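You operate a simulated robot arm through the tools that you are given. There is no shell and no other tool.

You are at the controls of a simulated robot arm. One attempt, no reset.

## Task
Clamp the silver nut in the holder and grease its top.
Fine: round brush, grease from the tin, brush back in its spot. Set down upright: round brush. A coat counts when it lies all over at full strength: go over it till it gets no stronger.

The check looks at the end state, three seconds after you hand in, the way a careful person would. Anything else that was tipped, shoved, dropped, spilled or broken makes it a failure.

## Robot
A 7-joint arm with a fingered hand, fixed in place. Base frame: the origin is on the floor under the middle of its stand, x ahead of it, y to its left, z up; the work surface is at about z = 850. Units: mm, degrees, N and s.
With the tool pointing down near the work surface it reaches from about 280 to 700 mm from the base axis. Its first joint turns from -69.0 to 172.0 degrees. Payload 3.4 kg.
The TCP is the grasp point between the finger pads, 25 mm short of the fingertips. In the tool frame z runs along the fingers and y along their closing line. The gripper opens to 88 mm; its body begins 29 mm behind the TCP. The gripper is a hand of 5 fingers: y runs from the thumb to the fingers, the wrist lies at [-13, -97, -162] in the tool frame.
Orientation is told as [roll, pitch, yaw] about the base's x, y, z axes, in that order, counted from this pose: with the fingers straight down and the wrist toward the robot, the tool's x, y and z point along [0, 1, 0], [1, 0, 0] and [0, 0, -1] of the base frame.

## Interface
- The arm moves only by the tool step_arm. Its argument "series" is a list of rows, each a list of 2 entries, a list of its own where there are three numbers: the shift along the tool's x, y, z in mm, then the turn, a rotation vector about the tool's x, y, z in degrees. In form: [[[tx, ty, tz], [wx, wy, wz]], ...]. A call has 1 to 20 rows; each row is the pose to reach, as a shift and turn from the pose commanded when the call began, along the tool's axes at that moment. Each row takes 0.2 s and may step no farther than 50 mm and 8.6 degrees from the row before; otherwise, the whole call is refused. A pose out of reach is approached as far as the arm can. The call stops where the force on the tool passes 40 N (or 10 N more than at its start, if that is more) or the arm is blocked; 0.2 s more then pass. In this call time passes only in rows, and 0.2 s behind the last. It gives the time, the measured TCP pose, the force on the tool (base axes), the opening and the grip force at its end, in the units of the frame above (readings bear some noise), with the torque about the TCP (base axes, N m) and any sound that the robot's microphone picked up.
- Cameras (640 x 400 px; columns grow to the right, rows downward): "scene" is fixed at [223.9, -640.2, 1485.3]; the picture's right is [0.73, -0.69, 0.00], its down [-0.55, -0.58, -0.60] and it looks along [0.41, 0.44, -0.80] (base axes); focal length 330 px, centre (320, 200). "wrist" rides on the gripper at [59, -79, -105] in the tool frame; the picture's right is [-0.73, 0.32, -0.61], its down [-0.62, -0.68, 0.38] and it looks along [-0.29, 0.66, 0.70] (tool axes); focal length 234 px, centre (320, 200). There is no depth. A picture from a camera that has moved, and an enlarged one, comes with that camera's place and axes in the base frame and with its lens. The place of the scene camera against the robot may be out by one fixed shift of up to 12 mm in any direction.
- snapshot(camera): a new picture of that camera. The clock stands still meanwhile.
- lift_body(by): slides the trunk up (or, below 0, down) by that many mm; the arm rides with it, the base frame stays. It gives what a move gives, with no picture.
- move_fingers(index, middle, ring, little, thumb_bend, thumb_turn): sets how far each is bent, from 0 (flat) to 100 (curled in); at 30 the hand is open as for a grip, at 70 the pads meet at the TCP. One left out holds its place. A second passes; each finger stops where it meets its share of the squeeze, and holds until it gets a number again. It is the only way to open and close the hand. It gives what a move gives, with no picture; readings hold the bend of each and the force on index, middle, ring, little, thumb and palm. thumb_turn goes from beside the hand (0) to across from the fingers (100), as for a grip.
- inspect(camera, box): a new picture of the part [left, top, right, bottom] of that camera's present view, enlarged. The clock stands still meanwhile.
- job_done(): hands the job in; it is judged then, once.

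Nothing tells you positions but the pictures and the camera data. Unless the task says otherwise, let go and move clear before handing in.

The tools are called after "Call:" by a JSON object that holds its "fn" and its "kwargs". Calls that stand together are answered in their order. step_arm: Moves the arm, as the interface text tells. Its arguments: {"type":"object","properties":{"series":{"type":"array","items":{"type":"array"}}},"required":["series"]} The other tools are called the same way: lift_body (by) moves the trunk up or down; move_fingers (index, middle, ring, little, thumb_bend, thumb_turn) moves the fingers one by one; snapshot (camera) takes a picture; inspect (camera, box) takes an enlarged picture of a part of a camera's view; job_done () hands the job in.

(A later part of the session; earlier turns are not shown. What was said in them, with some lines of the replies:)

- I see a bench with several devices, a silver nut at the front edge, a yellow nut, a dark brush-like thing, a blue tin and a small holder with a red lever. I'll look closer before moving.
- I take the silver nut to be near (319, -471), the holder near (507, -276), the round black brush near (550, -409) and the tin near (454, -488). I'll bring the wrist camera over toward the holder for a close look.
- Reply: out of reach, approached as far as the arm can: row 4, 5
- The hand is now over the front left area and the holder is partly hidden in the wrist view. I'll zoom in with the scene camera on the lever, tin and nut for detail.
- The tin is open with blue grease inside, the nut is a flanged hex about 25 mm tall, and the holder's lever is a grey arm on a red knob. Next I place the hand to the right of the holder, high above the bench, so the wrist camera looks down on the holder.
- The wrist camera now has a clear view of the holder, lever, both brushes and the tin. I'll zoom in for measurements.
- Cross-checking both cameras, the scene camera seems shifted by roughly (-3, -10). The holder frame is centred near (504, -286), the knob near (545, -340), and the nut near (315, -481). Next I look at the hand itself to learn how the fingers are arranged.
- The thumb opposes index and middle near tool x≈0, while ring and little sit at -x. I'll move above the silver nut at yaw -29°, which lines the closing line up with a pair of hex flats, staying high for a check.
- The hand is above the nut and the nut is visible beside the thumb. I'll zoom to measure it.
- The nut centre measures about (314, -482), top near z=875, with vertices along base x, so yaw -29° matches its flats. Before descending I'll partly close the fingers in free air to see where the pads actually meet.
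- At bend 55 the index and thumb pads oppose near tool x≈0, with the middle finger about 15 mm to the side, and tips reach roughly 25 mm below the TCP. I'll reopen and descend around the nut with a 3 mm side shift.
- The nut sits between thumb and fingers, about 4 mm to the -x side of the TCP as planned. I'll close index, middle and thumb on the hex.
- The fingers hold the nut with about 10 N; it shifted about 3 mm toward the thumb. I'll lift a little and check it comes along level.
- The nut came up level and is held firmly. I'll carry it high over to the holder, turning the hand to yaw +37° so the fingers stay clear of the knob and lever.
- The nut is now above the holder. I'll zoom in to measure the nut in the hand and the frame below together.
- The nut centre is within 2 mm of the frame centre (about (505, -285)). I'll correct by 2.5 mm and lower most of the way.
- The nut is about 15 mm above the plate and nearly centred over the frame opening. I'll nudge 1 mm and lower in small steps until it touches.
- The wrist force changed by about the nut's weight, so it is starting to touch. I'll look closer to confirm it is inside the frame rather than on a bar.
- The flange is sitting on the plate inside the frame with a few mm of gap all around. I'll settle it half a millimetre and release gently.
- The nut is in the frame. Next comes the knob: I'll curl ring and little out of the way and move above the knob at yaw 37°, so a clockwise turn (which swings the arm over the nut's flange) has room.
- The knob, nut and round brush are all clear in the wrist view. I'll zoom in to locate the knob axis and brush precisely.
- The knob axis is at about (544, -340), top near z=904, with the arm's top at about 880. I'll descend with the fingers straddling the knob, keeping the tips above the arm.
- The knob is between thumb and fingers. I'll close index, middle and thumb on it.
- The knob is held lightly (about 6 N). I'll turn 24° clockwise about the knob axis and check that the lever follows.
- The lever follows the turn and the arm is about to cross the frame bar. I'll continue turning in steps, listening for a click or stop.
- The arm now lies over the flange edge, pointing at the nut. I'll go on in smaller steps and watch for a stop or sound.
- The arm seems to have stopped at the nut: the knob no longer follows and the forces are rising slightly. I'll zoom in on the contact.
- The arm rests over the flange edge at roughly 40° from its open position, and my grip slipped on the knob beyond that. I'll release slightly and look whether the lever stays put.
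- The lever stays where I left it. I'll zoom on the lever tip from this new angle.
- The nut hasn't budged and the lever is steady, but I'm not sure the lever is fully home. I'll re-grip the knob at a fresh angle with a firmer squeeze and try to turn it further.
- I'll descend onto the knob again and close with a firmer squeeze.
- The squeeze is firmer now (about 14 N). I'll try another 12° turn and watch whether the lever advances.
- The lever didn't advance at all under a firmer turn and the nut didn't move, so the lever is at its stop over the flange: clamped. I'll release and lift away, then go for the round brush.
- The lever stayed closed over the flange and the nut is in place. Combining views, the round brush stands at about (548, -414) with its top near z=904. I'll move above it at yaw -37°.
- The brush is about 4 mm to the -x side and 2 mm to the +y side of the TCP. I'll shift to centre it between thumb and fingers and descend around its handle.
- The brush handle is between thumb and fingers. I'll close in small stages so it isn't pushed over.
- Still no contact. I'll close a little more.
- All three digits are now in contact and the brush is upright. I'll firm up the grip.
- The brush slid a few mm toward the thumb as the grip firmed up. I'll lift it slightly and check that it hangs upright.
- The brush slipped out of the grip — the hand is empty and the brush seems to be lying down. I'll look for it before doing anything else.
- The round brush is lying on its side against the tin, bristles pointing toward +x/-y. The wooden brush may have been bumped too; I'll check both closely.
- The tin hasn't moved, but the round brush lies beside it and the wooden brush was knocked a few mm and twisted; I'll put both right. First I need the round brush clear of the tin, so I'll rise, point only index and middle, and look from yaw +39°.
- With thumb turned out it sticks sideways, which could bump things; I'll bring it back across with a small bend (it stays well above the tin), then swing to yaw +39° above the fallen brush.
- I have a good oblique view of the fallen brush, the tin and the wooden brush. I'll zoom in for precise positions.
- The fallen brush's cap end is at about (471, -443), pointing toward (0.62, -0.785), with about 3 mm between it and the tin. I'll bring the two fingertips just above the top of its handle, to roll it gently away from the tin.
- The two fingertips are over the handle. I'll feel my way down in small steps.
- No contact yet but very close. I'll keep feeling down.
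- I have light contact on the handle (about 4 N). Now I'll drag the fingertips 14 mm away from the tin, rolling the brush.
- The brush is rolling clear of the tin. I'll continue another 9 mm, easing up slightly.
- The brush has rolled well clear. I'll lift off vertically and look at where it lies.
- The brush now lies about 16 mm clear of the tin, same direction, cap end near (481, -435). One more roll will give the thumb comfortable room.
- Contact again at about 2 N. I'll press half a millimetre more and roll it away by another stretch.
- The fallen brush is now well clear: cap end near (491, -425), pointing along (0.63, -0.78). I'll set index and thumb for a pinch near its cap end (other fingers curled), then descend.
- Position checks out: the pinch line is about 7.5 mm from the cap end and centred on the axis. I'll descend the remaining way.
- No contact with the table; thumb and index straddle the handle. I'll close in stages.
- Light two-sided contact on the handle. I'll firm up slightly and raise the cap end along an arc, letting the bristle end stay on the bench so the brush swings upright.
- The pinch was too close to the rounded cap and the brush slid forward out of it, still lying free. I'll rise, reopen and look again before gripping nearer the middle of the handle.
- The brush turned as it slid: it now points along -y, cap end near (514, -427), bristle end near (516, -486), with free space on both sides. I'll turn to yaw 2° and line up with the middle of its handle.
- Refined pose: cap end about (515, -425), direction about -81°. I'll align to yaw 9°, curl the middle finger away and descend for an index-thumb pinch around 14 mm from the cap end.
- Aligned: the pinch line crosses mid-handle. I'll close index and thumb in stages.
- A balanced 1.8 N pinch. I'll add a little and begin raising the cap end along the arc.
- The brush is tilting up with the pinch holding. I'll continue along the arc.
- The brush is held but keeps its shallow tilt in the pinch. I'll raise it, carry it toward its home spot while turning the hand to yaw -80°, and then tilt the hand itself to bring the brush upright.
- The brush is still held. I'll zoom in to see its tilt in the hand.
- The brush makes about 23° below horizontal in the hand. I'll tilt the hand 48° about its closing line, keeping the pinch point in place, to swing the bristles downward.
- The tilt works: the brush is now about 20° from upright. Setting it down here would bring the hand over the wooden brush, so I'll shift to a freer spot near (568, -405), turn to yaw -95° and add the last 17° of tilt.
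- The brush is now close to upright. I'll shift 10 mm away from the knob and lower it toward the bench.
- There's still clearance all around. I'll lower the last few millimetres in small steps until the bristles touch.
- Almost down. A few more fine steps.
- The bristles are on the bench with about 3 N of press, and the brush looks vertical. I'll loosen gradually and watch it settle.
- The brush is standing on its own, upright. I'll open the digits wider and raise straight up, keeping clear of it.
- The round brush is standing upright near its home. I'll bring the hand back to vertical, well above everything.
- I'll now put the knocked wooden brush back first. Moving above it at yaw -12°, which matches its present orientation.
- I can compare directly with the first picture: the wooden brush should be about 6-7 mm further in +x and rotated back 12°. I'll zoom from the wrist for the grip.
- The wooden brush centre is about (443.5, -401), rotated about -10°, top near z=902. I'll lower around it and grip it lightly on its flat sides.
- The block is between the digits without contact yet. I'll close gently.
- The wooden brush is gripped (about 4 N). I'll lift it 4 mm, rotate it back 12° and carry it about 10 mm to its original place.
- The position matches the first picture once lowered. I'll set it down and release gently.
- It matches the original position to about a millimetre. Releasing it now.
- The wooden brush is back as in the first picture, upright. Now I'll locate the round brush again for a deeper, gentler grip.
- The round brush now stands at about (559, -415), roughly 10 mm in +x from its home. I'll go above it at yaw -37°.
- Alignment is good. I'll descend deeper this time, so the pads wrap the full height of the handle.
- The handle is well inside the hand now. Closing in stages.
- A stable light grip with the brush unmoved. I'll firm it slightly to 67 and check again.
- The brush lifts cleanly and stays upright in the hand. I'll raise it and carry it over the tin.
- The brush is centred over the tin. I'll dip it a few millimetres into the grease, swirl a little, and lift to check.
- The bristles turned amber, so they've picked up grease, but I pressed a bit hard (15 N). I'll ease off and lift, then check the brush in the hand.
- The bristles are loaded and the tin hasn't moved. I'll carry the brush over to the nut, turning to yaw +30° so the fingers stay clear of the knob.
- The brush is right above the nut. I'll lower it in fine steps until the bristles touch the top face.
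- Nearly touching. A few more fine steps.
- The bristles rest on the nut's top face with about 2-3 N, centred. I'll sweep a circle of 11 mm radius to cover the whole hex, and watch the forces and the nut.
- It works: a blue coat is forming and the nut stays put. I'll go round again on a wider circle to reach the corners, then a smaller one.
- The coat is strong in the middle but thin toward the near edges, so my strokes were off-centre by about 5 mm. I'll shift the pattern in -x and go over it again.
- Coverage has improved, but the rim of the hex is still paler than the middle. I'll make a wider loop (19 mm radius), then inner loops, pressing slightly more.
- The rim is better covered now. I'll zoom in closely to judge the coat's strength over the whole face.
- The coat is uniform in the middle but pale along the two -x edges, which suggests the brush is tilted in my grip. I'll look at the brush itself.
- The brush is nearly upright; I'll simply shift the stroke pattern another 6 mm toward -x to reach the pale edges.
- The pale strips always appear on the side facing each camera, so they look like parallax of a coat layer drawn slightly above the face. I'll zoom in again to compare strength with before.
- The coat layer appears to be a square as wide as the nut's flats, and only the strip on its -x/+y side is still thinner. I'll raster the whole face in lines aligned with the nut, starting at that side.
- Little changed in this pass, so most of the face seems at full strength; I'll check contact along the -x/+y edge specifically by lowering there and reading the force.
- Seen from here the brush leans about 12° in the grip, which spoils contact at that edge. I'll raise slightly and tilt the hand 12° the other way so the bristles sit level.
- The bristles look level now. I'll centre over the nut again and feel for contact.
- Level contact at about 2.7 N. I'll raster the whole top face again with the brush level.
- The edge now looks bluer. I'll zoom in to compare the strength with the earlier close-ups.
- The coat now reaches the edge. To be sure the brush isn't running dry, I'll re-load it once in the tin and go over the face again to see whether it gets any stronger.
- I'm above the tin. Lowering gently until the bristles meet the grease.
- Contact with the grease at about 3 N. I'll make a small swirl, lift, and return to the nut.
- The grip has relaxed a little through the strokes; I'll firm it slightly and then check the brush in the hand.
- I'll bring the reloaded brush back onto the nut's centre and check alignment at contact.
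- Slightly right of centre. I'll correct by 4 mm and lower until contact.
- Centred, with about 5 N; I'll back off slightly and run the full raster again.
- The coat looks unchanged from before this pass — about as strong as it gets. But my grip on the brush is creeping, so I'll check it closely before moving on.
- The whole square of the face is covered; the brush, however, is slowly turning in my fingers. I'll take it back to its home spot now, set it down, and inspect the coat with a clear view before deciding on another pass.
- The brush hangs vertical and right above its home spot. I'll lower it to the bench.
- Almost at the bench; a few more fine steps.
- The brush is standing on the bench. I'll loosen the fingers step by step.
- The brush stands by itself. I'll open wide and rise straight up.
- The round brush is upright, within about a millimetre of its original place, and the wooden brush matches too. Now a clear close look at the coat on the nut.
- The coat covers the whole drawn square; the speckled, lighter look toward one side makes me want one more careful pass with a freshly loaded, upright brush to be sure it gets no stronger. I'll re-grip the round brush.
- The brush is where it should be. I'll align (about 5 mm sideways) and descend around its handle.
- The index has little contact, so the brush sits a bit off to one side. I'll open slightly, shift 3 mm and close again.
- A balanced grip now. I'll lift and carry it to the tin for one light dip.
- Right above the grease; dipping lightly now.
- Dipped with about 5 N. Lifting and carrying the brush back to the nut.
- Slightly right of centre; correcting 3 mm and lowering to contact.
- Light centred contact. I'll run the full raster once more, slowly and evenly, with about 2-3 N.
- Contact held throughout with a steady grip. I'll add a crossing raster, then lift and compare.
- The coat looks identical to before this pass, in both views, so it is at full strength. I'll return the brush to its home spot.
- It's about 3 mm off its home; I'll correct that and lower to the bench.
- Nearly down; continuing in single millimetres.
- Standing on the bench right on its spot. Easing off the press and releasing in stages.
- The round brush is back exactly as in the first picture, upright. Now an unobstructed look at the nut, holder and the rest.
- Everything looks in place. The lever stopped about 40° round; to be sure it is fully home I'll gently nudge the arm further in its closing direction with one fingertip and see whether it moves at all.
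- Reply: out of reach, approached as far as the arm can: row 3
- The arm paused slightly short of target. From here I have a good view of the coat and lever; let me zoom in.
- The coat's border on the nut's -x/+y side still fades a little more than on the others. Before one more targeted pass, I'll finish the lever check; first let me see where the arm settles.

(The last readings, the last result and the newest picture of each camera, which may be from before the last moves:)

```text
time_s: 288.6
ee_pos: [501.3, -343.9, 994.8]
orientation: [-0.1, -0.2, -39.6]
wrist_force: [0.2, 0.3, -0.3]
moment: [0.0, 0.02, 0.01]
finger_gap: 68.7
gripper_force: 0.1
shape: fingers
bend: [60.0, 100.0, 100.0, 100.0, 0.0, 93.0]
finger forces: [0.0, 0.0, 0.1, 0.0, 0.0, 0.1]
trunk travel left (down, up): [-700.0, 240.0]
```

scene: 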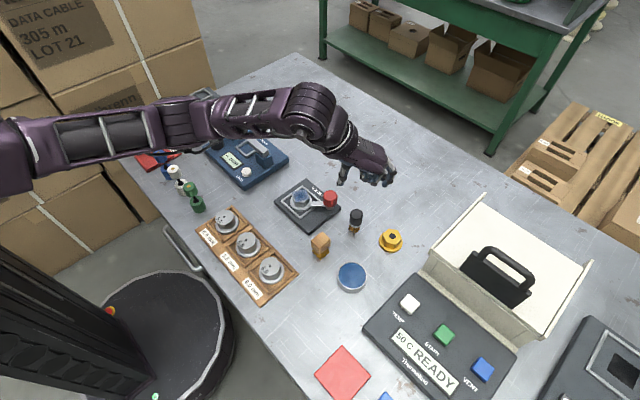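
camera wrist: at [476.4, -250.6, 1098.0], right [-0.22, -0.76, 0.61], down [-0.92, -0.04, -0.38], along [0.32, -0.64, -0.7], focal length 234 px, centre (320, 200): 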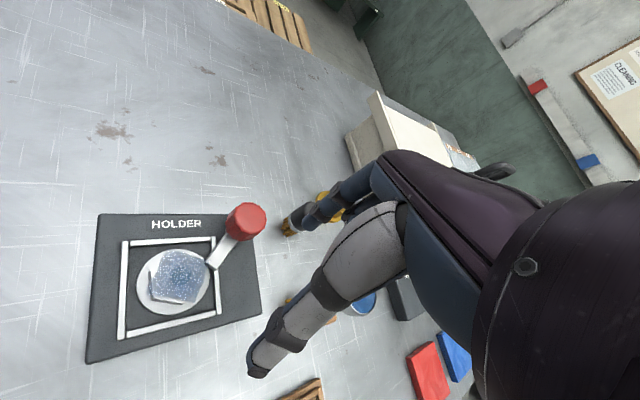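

Call:
{"fn": "step_arm", "kwargs": {"series": [[[3, -6.6, 5], [0, 0, 0]], [[6, -13.2, 10], [0, 0, 0]], [[8.9, -19.8, 15], [0, 0, 0]]]}}

Call:
{"fn": "inspect", "kwargs": {"camera": "wrist", "box": [180, 160, 380, 340]}}

```text
time_s: 289.4
ee_pos: [501.5, -340.8, 977.7]
orientation: [0.0, -0.7, -40.4]
wrist_force: [0.6, 0.9, -0.5]
moment: [-0.01, 0.04, -0.04]
finger_gap: 68.6
gripper_force: 0.0
shape: fingers
bend: [60.0, 100.0, 100.0, 100.0, 0.0, 93.0]
finger forces: [0.0, 0.0, 0.0, 0.0, 0.1, 0.0]
out of reach, approached as far as the arm can: row 1, 2, 3
trunk travel left (down, up): [-700.0, 240.0]
```

```text
2.22 times, centred on (280, 250) of wrist
camera zoom: at [477.8, -244.4, 1080.8], right [-0.23, -0.76, 0.61], down [-0.92, -0.04, -0.39], along [0.32, -0.65, -0.69], focal length 520 px, centre (409, 89)
```

zoom: 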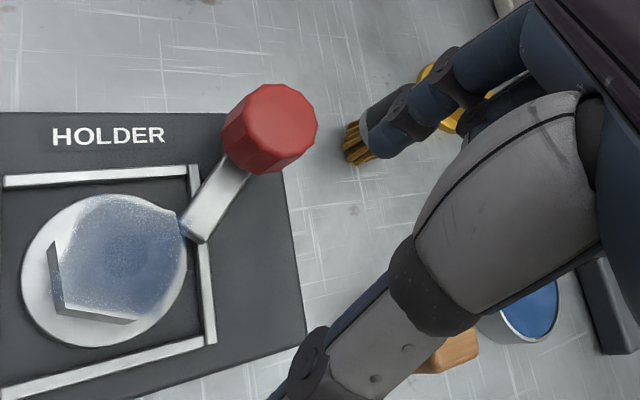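

The hand can't reach the pose for that nudge from this side, but the earlier evidence is clear: a firm 0.23 N·m turn moved neither lever nor nut, so the lever is at its end stop. I'll go back for the round brush to give that one border a final targeted pass.

Call:
{"fn": "step_arm", "kwargs": {"series": [[[0, 5, -15], [0, 0, 0]], [[-10, 10, -35], [0, 0, 0]], [[-25, 30, -45], [0, 0, -1.5]], [[-40, 60, -45], [0, 0, -3]], [[-48, 85, -45], [0, 0, -3.4]]]}}

Call:
{"fn": "move_fingers", "kwargs": {"index": 40, "middle": 40, "thumb_bend": 40}}

Call:
{"fn": "snapshot", "kwargs": {"camera": "scene"}}

Call:
{"fn": "snapshot", "kwargs": {"camera": "wrist"}}

```text
time_s: 290.6
ee_pos: [537.7, -423.8, 1019.1]
orientation: [0.1, 0.1, -36.1]
wrist_force: [-0.7, -0.2, -0.5]
moment: [0.02, 0.0, 0.03]
finger_gap: 68.3
gripper_force: 0.1
shape: fingers
bend: [60.0, 100.0, 100.0, 100.0, 0.0, 93.0]
finger forces: [0.0, 0.0, 0.0, 0.0, 0.0, 0.1]
trunk travel left (down, up): [-700.0, 240.0]
```

```text
time_s: 291.6
ee_pos: [536.4, -422.9, 1021.1]
orientation: [0.0, 0.0, -36.1]
wrist_force: [-0.2, -0.5, -0.2]
moment: [-0.01, 0.01, -0.01]
finger_gap: 64.0
gripper_force: 0.0
shape: fingers
bend: [40.0, 40.0, 100.0, 100.0, 40.0, 97.0]
finger forces: [0.1, 0.0, 0.0, 0.0, 0.0, 0.0]
trunk travel left (down, up): [-700.0, 240.0]
```

```text
taken
```

scene: 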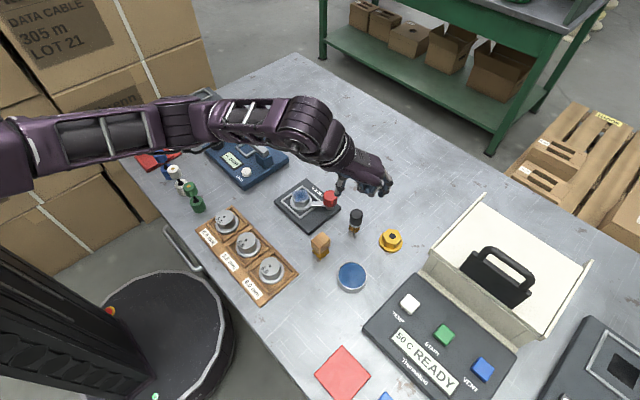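

```text
taken
camera wrist: at [507.3, -329.3, 1124.6], right [-0.17, -0.78, 0.61], down [-0.92, -0.1, -0.38], along [0.36, -0.62, -0.7], focal length 234 px, centre (320, 200)
```

wrist: 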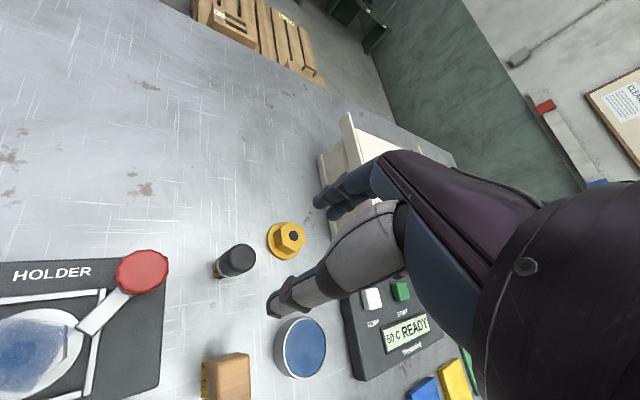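

Call:
{"fn": "inspect", "kwargs": {"camera": "wrist", "box": [190, 220, 310, 310]}}

Call:
{"fn": "inspect", "kwargs": {"camera": "wrist", "box": [0, 290, 100, 400]}}

```text
4.44 times, centred on (250, 265) of wrist
camera zoom: at [507.3, -329.3, 1124.6], right [-0.17, -0.78, 0.61], down [-0.92, -0.1, -0.38], along [0.36, -0.62, -0.7], focal length 1041 px, centre (631, -89)
```

zoom: 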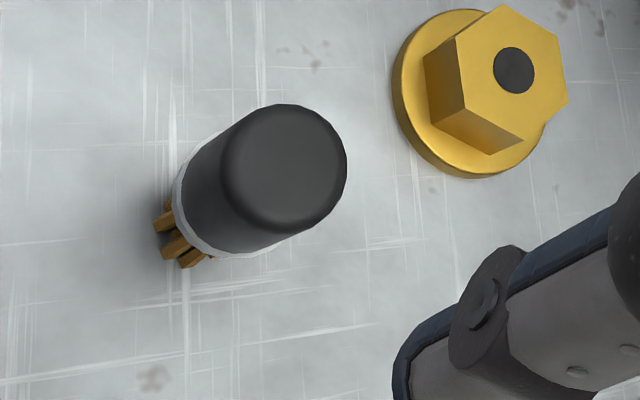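

```text
3.64 times, centred on (50, 345) of wrist
camera zoom: at [507.3, -329.3, 1124.6], right [-0.17, -0.78, 0.61], down [-0.92, -0.1, -0.38], along [0.36, -0.62, -0.7], focal length 852 px, centre (1302, -327)
```

zoom: 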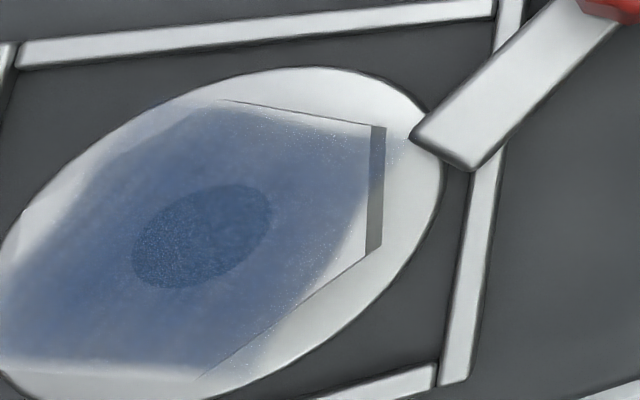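

From this angle the coat looks even, and the border I was worried about is crisp here — its paleness elsewhere was a viewing effect. One closer look at the whole face.

Call:
{"fn": "inspect", "kwargs": {"camera": "wrist", "box": [0, 300, 80, 400]}}

Call:
{"fn": "inspect", "kwargs": {"camera": "scene", "box": [293, 187, 311, 203]}}

```text
4.00 times, centred on (40, 350) of wrist
camera zoom: at [507.3, -329.3, 1124.6], right [-0.17, -0.78, 0.61], down [-0.92, -0.1, -0.38], along [0.36, -0.62, -0.7], focal length 937 px, centre (1440, -400)
```

zoom: 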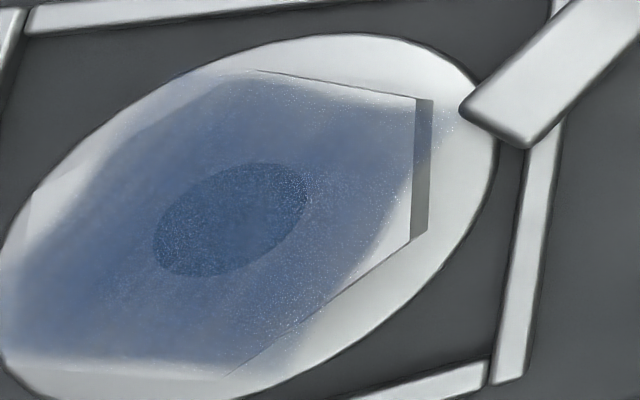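

```text
16.00 times, centred on (302, 195) of scene
camera zoom: at [223.9, -640.2, 1485.3], right [0.73, -0.69, 0.0], down [-0.55, -0.58, -0.6], along [0.41, 0.44, -0.8], focal length 5278 px, centre (608, 280)
```

zoom: 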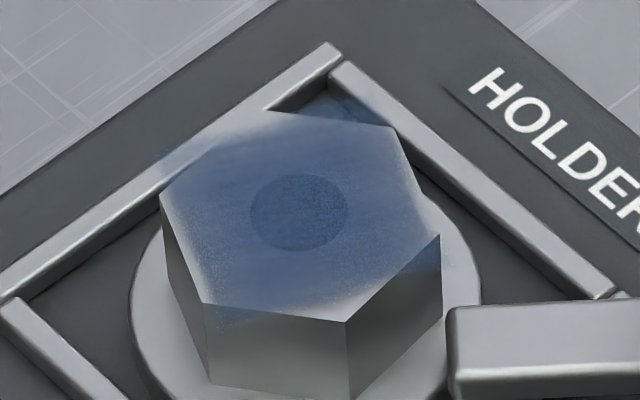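

The coat is even across the face in every view, so no further pass is needed. I'll move the hand up and clear of the bench, then do a final comparison with the first pictures.

Call:
{"fn": "step_arm", "kwargs": {"series": [[[0, 0, -30], [0, 0, 0]], [[0, 0, -65], [0, 0, 0]], [[0, 0, -100], [0, 0, 0]], [[0, -40, -125], [0, 0, 0]], [[0, -80, -140], [0, 0, 0]], [[0, -120, -150], [0, 0, 0]], [[0, -160, -160], [0, 0, 0]]]}}

Call:
{"fn": "move_fingers", "kwargs": {"index": 30, "middle": 30, "ring": 30, "little": 30, "thumb_bend": 30}}

Call:
{"fn": "snapshot", "kwargs": {"camera": "scene"}}

Call:
{"fn": "inspect", "kwargs": {"camera": "scene", "box": [260, 160, 420, 260]}}

Call:
{"fn": "inspect", "kwargs": {"camera": "scene", "box": [260, 240, 420, 340]}}

```text
time_s: 293.2
ee_pos: [467.3, -364.1, 1176.1]
orientation: [-0.1, 0.1, -36.1]
wrist_force: [-0.5, 0.4, -0.1]
moment: [-0.01, -0.01, 0.02]
finger_gap: 64.0
gripper_force: 0.1
shape: fingers
bend: [40.0, 40.0, 100.0, 100.0, 40.0, 97.0]
finger forces: [0.0, 0.1, 0.1, 0.0, 0.0, 0.0]
out of reach, approached as far as the arm can: row 6, 7
trunk travel left (down, up): [-700.0, 240.0]
```

```text
time_s: 294.2
ee_pos: [466.4, -365.4, 1175.4]
orientation: [-0.1, 0.0, -36.2]
wrist_force: [-0.9, -0.6, -0.7]
moment: [0.0, 0.01, 0.02]
finger_gap: 84.7
gripper_force: 0.1
shape: fingers
bend: [30.0, 30.0, 30.0, 30.0, 30.0, 96.0]
finger forces: [0.0, 0.0, 0.0, 0.0, 0.1, 0.0]
trunk travel left (down, up): [-700.0, 240.0]
```

```text
taken
```

scene: 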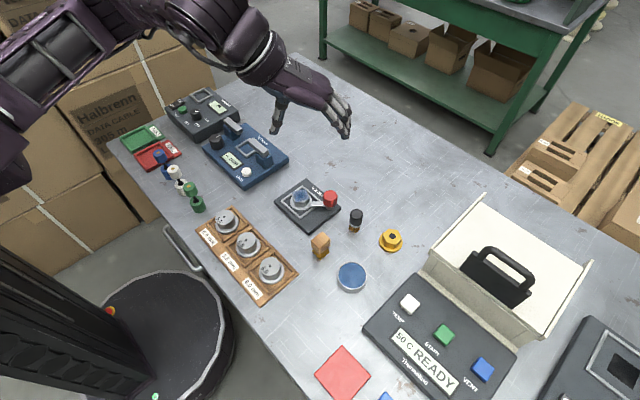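

```text
4.00 times, centred on (340, 210) of scene
camera zoom: at [223.9, -640.2, 1485.3], right [0.73, -0.69, 0.0], down [-0.55, -0.58, -0.6], along [0.41, 0.44, -0.8], focal length 1320 px, centre (240, 160)
```

zoom: 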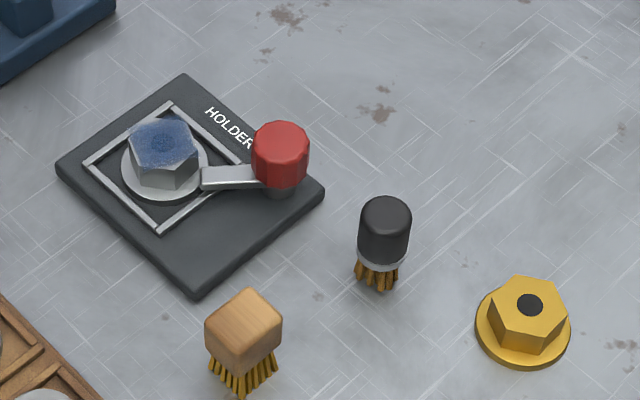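

```text
4.00 times, centred on (340, 290) of scene
camera zoom: at [223.9, -640.2, 1485.3], right [0.73, -0.69, 0.0], down [-0.55, -0.58, -0.6], along [0.41, 0.44, -0.8], focal length 1320 px, centre (240, -160)
```

zoom: 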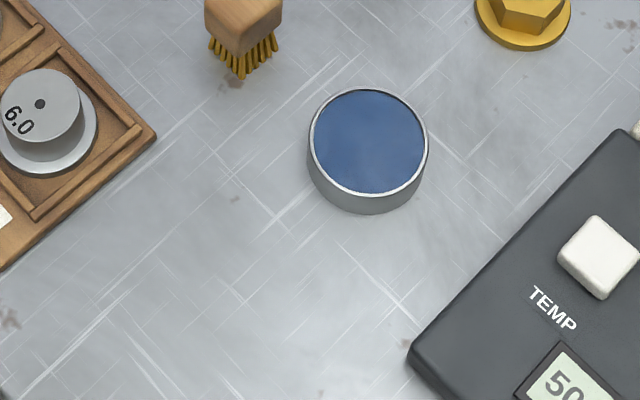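

Everything matches the first pictures: brushes, tin, trays, yellow nut. One thing I want to settle: the nut crept about a millimetre away from the lever during early brushing, so I'll re-tighten the knob once to make sure the clamp is snug.

Call:
{"fn": "move_fingers", "kwargs": {"index": 35, "middle": 35, "ring": 100, "little": 100, "thumb_bend": 35}}

Call:
{"fn": "step_arm", "kwargs": {"series": [[[6.7, 4.2, 19], [0, 0, -7.3]], [[13.4, 8.5, 38], [0, 0, -14.6]], [[20.2, 12.7, 57], [0, 0, -21.9]], [[26.9, 16.9, 76], [0, 0, -29.2]], [[33.6, 21.2, 95], [0, 0, -36.5]], [[40.3, 25.4, 114], [0, 0, -43.8]], [[47, 29.6, 133], [0, 0, -51.1]], [[53.8, 33.8, 152], [0, 0, -58.4]], [[60.5, 38.1, 165], [0, 0, -65.7]], [[67.2, 42.3, 180], [0, 0, -73]]]}}

Call:
{"fn": "snapshot", "kwargs": {"camera": "wrist"}}

Call:
{"fn": "inspect", "kwargs": {"camera": "wrist", "box": [150, 200, 310, 340]}}

```text
time_s: 295.2
ee_pos: [467.0, -363.8, 1176.3]
orientation: [0.1, 0.0, -36.1]
wrist_force: [0.2, 0.3, 0.2]
moment: [-0.04, -0.02, -0.02]
finger_gap: 75.1
gripper_force: 0.1
shape: fingers
bend: [35.0, 35.0, 100.0, 100.0, 35.0, 96.0]
finger forces: [0.1, 0.1, 0.0, 0.0, 0.1, 0.0]
trunk travel left (down, up): [-700.0, 240.0]
```

```text
time_s: 297.4
ee_pos: [542.4, -337.3, 995.7]
orientation: [0.0, -0.1, 37.0]
wrist_force: [-0.8, 0.1, 0.1]
moment: [0.0, 0.01, 0.0]
finger_gap: 75.1
gripper_force: 0.1
shape: fingers
bend: [35.0, 35.0, 100.0, 100.0, 35.0, 96.0]
finger forces: [0.0, 0.0, 0.1, 0.0, 0.0, 0.1]
trunk travel left (down, up): [-700.0, 240.0]
```

```text
taken
camera wrist: at [442.0, -337.7, 1098.7], right [0.69, -0.39, 0.61], down [-0.17, -0.91, -0.38], along [0.7, 0.16, -0.7], focal length 234 px, centre (320, 200)
```

wrist: 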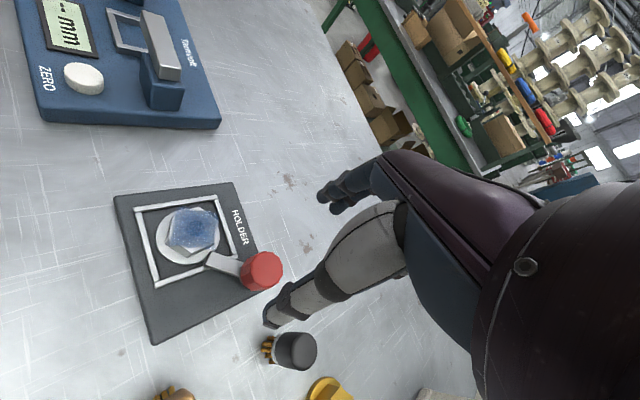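

```text
2.86 times, centred on (230, 270) of wrist
camera zoom: at [442.0, -337.7, 1098.7], right [0.69, -0.39, 0.61], down [-0.17, -0.91, -0.38], along [0.7, 0.16, -0.7], focal length 669 px, centre (577, 0)
```

zoom: 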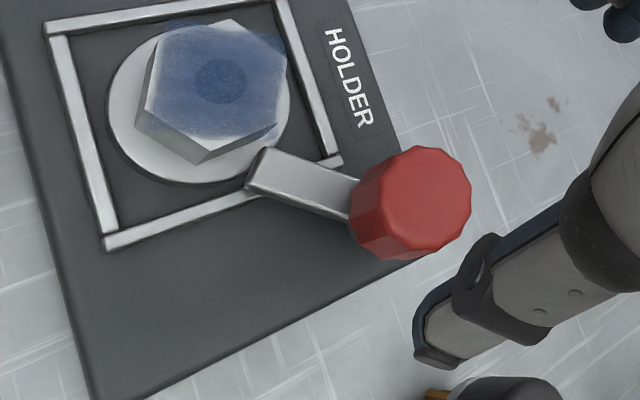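

The knob is well aligned below the hand. Descending onto it.

Call:
{"fn": "step_arm", "kwargs": {"series": [[[1.5, 0, 25], [0, 0, 0]], [[1.5, 0, 50], [0, 0, 0]], [[1.5, 0, 70], [0, 0, 0]], [[1.5, 0, 80], [0, 0, 0]], [[1.5, 0, 86], [0, 0, 0]]]}}

Call:
{"fn": "move_fingers", "kwargs": {"index": 60, "middle": 60, "thumb_bend": 60}}

Call:
{"fn": "move_fingers", "kwargs": {"index": 74, "middle": 74, "thumb_bend": 74}}

Call:
{"fn": "inspect", "kwargs": {"camera": "scene", "box": [294, 182, 346, 216]}}

Call:
{"fn": "inspect", "kwargs": {"camera": "wrist", "box": [140, 140, 380, 340]}}

```text
time_s: 298.6
ee_pos: [540.0, -333.6, 908.4]
orientation: [0.1, 0.0, 37.0]
wrist_force: [0.6, 0.0, 0.4]
moment: [-0.02, 0.0, -0.03]
finger_gap: 75.1
gripper_force: 0.2
shape: fingers
bend: [35.0, 35.0, 100.0, 100.0, 35.0, 96.0]
finger forces: [0.0, 0.0, 0.0, 0.1, 0.0, 0.0]
trunk travel left (down, up): [-700.0, 240.0]
```

```text
time_s: 299.6
ee_pos: [541.7, -333.7, 908.5]
orientation: [-0.1, 0.0, 36.9]
wrist_force: [0.4, 0.4, 0.6]
moment: [0.02, -0.01, 0.02]
finger_gap: 21.8
gripper_force: 1.6
shape: fingers
bend: [60.0, 58.0, 100.0, 100.0, 58.0, 99.0]
finger forces: [0.0, 1.6, 0.0, 0.0, 0.9, 0.0]
trunk travel left (down, up): [-700.0, 240.0]
```

```text
time_s: 300.6
ee_pos: [541.8, -331.6, 907.6]
orientation: [0.0, 0.0, 36.9]
wrist_force: [3.0, 7.7, -4.4]
moment: [0.1, -0.02, 0.08]
finger_gap: 14.2
gripper_force: 13.5
shape: fingers
bend: [72.0, 60.0, 100.0, 100.0, 62.0, 99.0]
finger forces: [7.2, 10.0, 0.1, 0.0, 9.1, 0.0]
trunk travel left (down, up): [-700.0, 240.0]
```

```text
11.76 times, centred on (320, 199) of scene
camera zoom: at [223.9, -640.2, 1485.3], right [0.73, -0.69, 0.0], down [-0.55, -0.58, -0.6], along [0.41, 0.44, -0.8], focal length 3881 px, centre (320, 212)
```

zoom: 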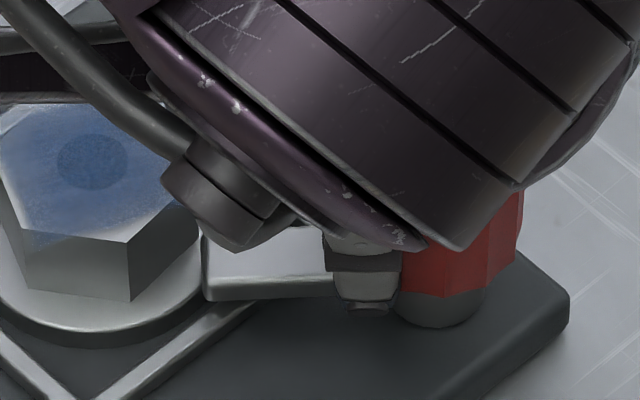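

```text
2.00 times, centred on (260, 240) of wrist
camera zoom: at [442.1, -333.2, 1012.3], right [0.69, -0.39, 0.61], down [-0.17, -0.91, -0.38], along [0.7, 0.16, -0.7], focal length 468 px, centre (440, 120)
```

zoom: 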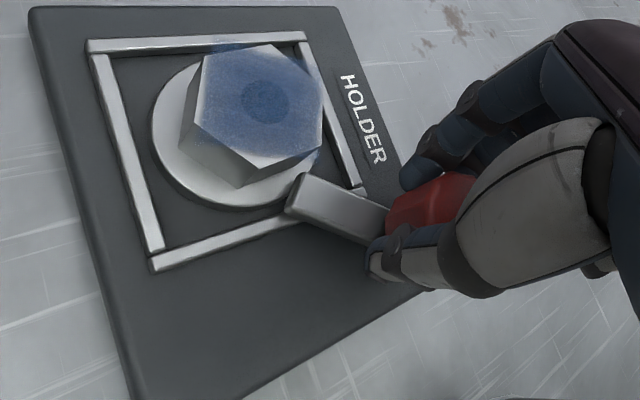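

A firm grip on the knob. Now turning clockwise 18° in small steps, watching the arm's tip.

Call:
{"fn": "step_arm", "kwargs": {"series": [[[-0.1, 0.3, 0], [0, 0, 3]], [[-0.2, 0.5, 0], [0, 0, 6]], [[-0.3, 0.8, 0], [0, 0, 9]], [[-0.4, 1.0, 0], [0, 0, 12]], [[-0.5, 1.2, 0], [0, 0, 15]], [[-0.6, 1.5, 0], [0, 0, 18]]]}}

Call:
{"fn": "inspect", "kwargs": {"camera": "scene", "box": [294, 182, 346, 216]}}

Call:
{"fn": "inspect", "kwargs": {"camera": "wrist", "box": [140, 140, 380, 340]}}

```text
time_s: 302.0
ee_pos: [542.4, -329.9, 907.6]
orientation: [0.0, 0.1, 18.9]
wrist_force: [-0.1, 13.5, -6.0]
moment: [0.27, 0.06, 0.21]
finger_gap: 10.8
gripper_force: 13.2
shape: fingers
bend: [72.0, 59.0, 100.0, 100.0, 63.0, 100.0]
finger forces: [8.0, 10.1, 0.1, 0.0, 8.0, 0.0]
trunk travel left (down, up): [-700.0, 240.0]
```

```text
11.76 times, centred on (320, 199) of scene
camera zoom: at [223.9, -640.2, 1485.3], right [0.73, -0.69, 0.0], down [-0.55, -0.58, -0.6], along [0.41, 0.44, -0.8], focal length 3881 px, centre (320, 212)
```

zoom: 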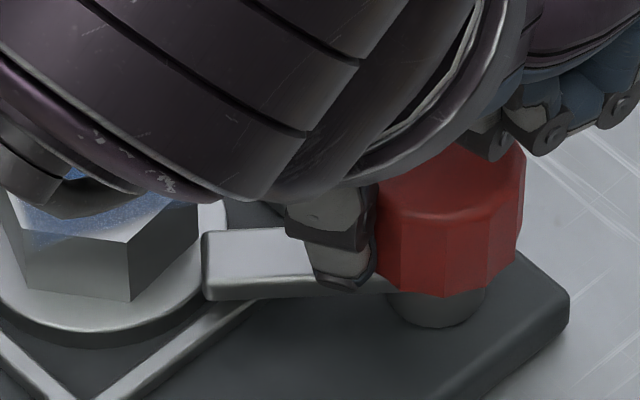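

```text
2.00 times, centred on (260, 240) of wrist
camera zoom: at [447.9, -300.6, 1012.3], right [0.54, -0.58, 0.61], down [-0.44, -0.81, -0.38], along [0.71, -0.06, -0.7], focal length 468 px, centre (440, 120)
```

zoom: 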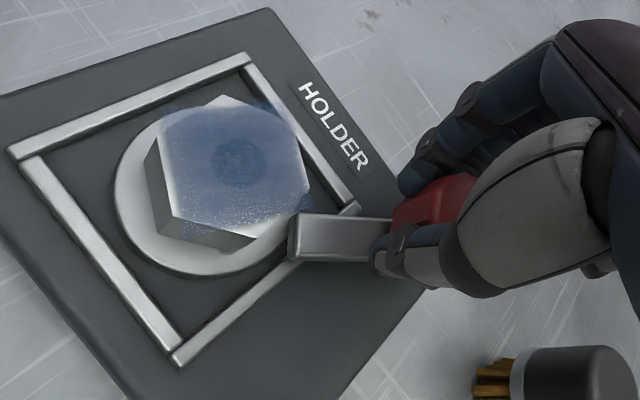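

The arm tip hasn't moved at all even though the nut now leaves it room, so the lever is definitely at its end stop — fully closed. I'll let go of the knob and move clear.

Call:
{"fn": "move_fingers", "kwargs": {"index": 50, "middle": 50, "thumb_bend": 50}}

Call:
{"fn": "move_fingers", "kwargs": {"index": 36, "middle": 36, "thumb_bend": 36}}

Call:
{"fn": "step_arm", "kwargs": {"series": [[[0, 0, -10], [0, 0, 0]], [[0, 0, -35], [0, 0, 0]], [[0, 0, -70], [0, 0, 0]], [[0, 0, -110], [0, 0, 0]], [[0, 0, -150], [0, 0, 0]]]}}

Call:
{"fn": "step_arm", "kwargs": {"series": [[[0, -40, -10], [0, 0, 0]], [[0, -80, -20], [0, 0, 0]], [[0, -120, -30], [0, 0, 0]]]}}

Call:
{"fn": "snapshot", "kwargs": {"camera": "scene"}}

Call:
{"fn": "inspect", "kwargs": {"camera": "scene", "box": [270, 172, 350, 236]}}

Call:
{"fn": "inspect", "kwargs": {"camera": "scene", "box": [260, 160, 420, 260]}}

```text
time_s: 303.0
ee_pos: [542.0, -332.0, 908.6]
orientation: [0.0, 0.0, 18.9]
wrist_force: [0.7, -0.3, 0.9]
moment: [0.02, -0.02, 0.0]
finger_gap: 41.1
gripper_force: 0.1
shape: fingers
bend: [50.0, 50.0, 100.0, 100.0, 50.0, 98.0]
finger forces: [0.0, 0.0, 0.1, 0.0, 0.0, 0.0]
trunk travel left (down, up): [-700.0, 240.0]
```

```text
time_s: 304.0
ee_pos: [540.8, -332.7, 907.7]
orientation: [0.0, 0.0, 18.9]
wrist_force: [0.1, 0.7, -0.3]
moment: [-0.01, 0.01, -0.01]
finger_gap: 71.5
gripper_force: 0.1
shape: fingers
bend: [36.0, 36.0, 100.0, 100.0, 36.0, 96.0]
finger forces: [0.0, 0.0, 0.0, 0.1, 0.0, 0.0]
trunk travel left (down, up): [-700.0, 240.0]
```

```text
time_s: 305.2
ee_pos: [541.3, -333.5, 1058.5]
orientation: [0.0, 0.0, 19.0]
wrist_force: [0.5, 0.0, -0.5]
moment: [-0.01, 0.02, -0.04]
finger_gap: 71.9
gripper_force: 0.0
shape: fingers
bend: [36.0, 36.0, 100.0, 100.0, 36.0, 96.0]
finger forces: [0.0, 0.0, 0.1, 0.0, 0.0, 0.0]
trunk travel left (down, up): [-700.0, 240.0]
```

```text
time_s: 306.0
ee_pos: [428.5, -371.4, 1088.4]
orientation: [0.1, -0.1, 18.9]
wrist_force: [-0.7, -0.8, 0.9]
moment: [-0.03, -0.03, 0.02]
finger_gap: 71.9
gripper_force: 0.0
shape: fingers
bend: [36.0, 36.0, 100.0, 100.0, 36.0, 96.0]
finger forces: [0.0, 0.0, 0.0, 0.0, 0.0, 0.0]
trunk travel left (down, up): [-700.0, 240.0]
```

```text
taken
```

scene: 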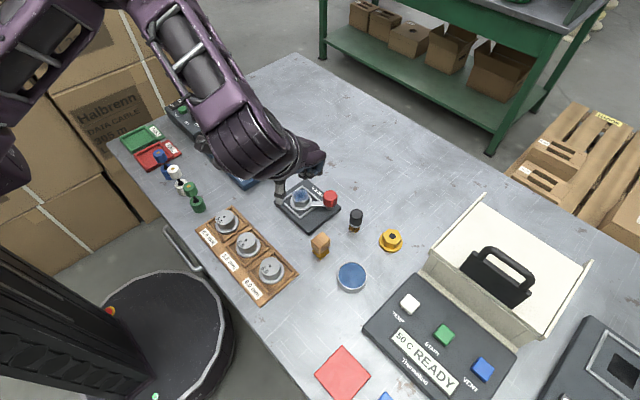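

```text
6.25 times, centred on (310, 204) of scene
camera zoom: at [223.9, -640.2, 1485.3], right [0.73, -0.69, 0.0], down [-0.55, -0.58, -0.6], along [0.41, 0.44, -0.8], focal length 2062 px, centre (382, 175)
```

zoom: 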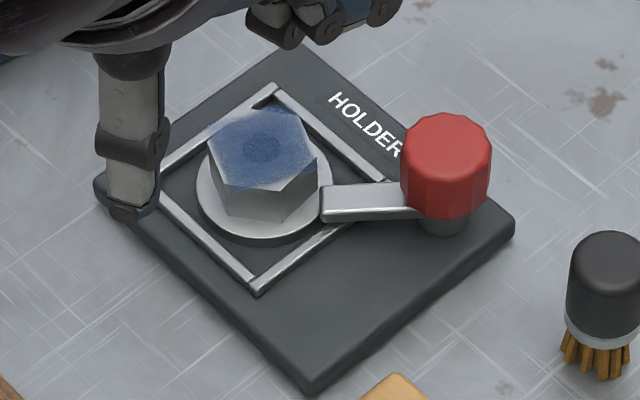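

```text
4.00 times, centred on (340, 210) of scene
camera zoom: at [223.9, -640.2, 1485.3], right [0.73, -0.69, 0.0], down [-0.55, -0.58, -0.6], along [0.41, 0.44, -0.8], focal length 1320 px, centre (240, 160)
```

zoom: 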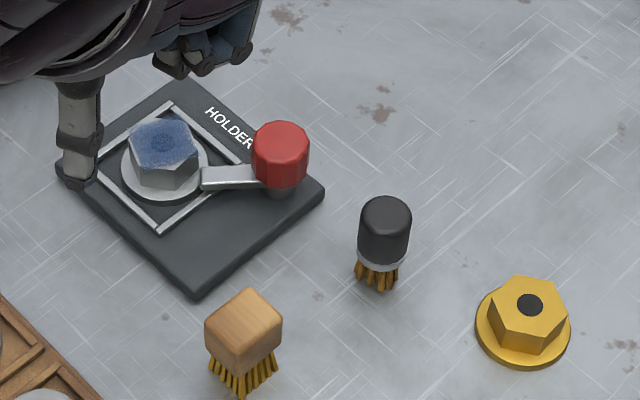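

Nut clamped and coated, both brushes upright in their places, the tin and the rest untouched. I'll pull the hand well back and then hand in.

Call:
{"fn": "step_arm", "kwargs": {"series": [[[0, -30, -25], [0, 0, 0]], [[0, -60, -50], [0, 0, 0]], [[0, -90, -75], [0, 0, 0]], [[0, -120, -95], [0, 0, 0]]]}}

Call:
{"fn": "snapshot", "kwargs": {"camera": "scene"}}

```text
time_s: 307.0
ee_pos: [311.8, -410.5, 1184.9]
orientation: [0.0, 0.0, 19.0]
wrist_force: [-0.1, 0.2, 0.6]
moment: [0.01, 0.01, -0.03]
finger_gap: 72.1
gripper_force: 0.0
shape: fingers
bend: [36.0, 36.0, 100.0, 100.0, 36.0, 96.0]
finger forces: [0.1, 0.1, 0.1, 0.0, 0.1, 0.0]
trunk travel left (down, up): [-700.0, 240.0]
```

```text
taken
```

scene: 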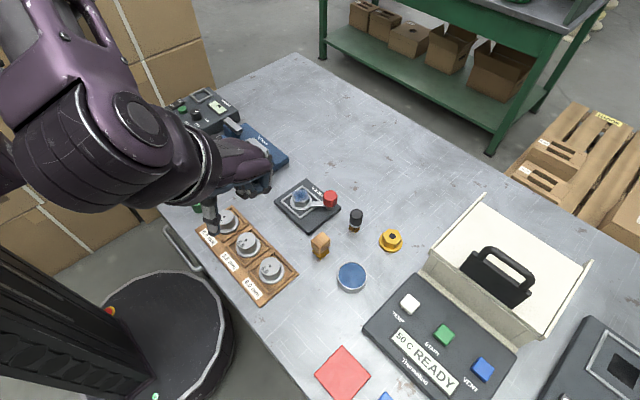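

The hand is clear of the bench and everything is where it should be: the silver nut in the holder with the lever at its stop, its top coated, and the round brush upright on its spot. Handing in now.

Call:
{"fn": "job_done", "kwargs": {}}

```text
The job is handed in.
```

The silver nut is in the holder with the lever closed to its stop, and its top is greased. I've handed the job in, but I don't have the check's result.

- **Clamp:** turning the knob harder moved neither the lever nor the nut, so I took the lever as fully closed. The nut crept about a millimetre, still inside the frame, during the first brush passes. I turned the knob again afterwards and the lever was still at its stop.
- **Grease:** I dipped the round brush in the tin three times and went over the top face until further passes made no visible difference. I judged the coat's strength by eye from the pictures. Two corners of the hex stay paler; I took that to be how the coat is drawn, since it appears as a square.
- **Round brush:** it is back on its spot, upright, and matches the first picture to about a millimetre.

There was one mishap. On my first grip the round brush slipped out, fell beside the tin, and knocked the wooden brush a few millimetres and about 12° out of line. I stood the round brush up again and put the wooden brush back to within about a millimetre of where it was. The tin and the yellow nut match the first pictures.
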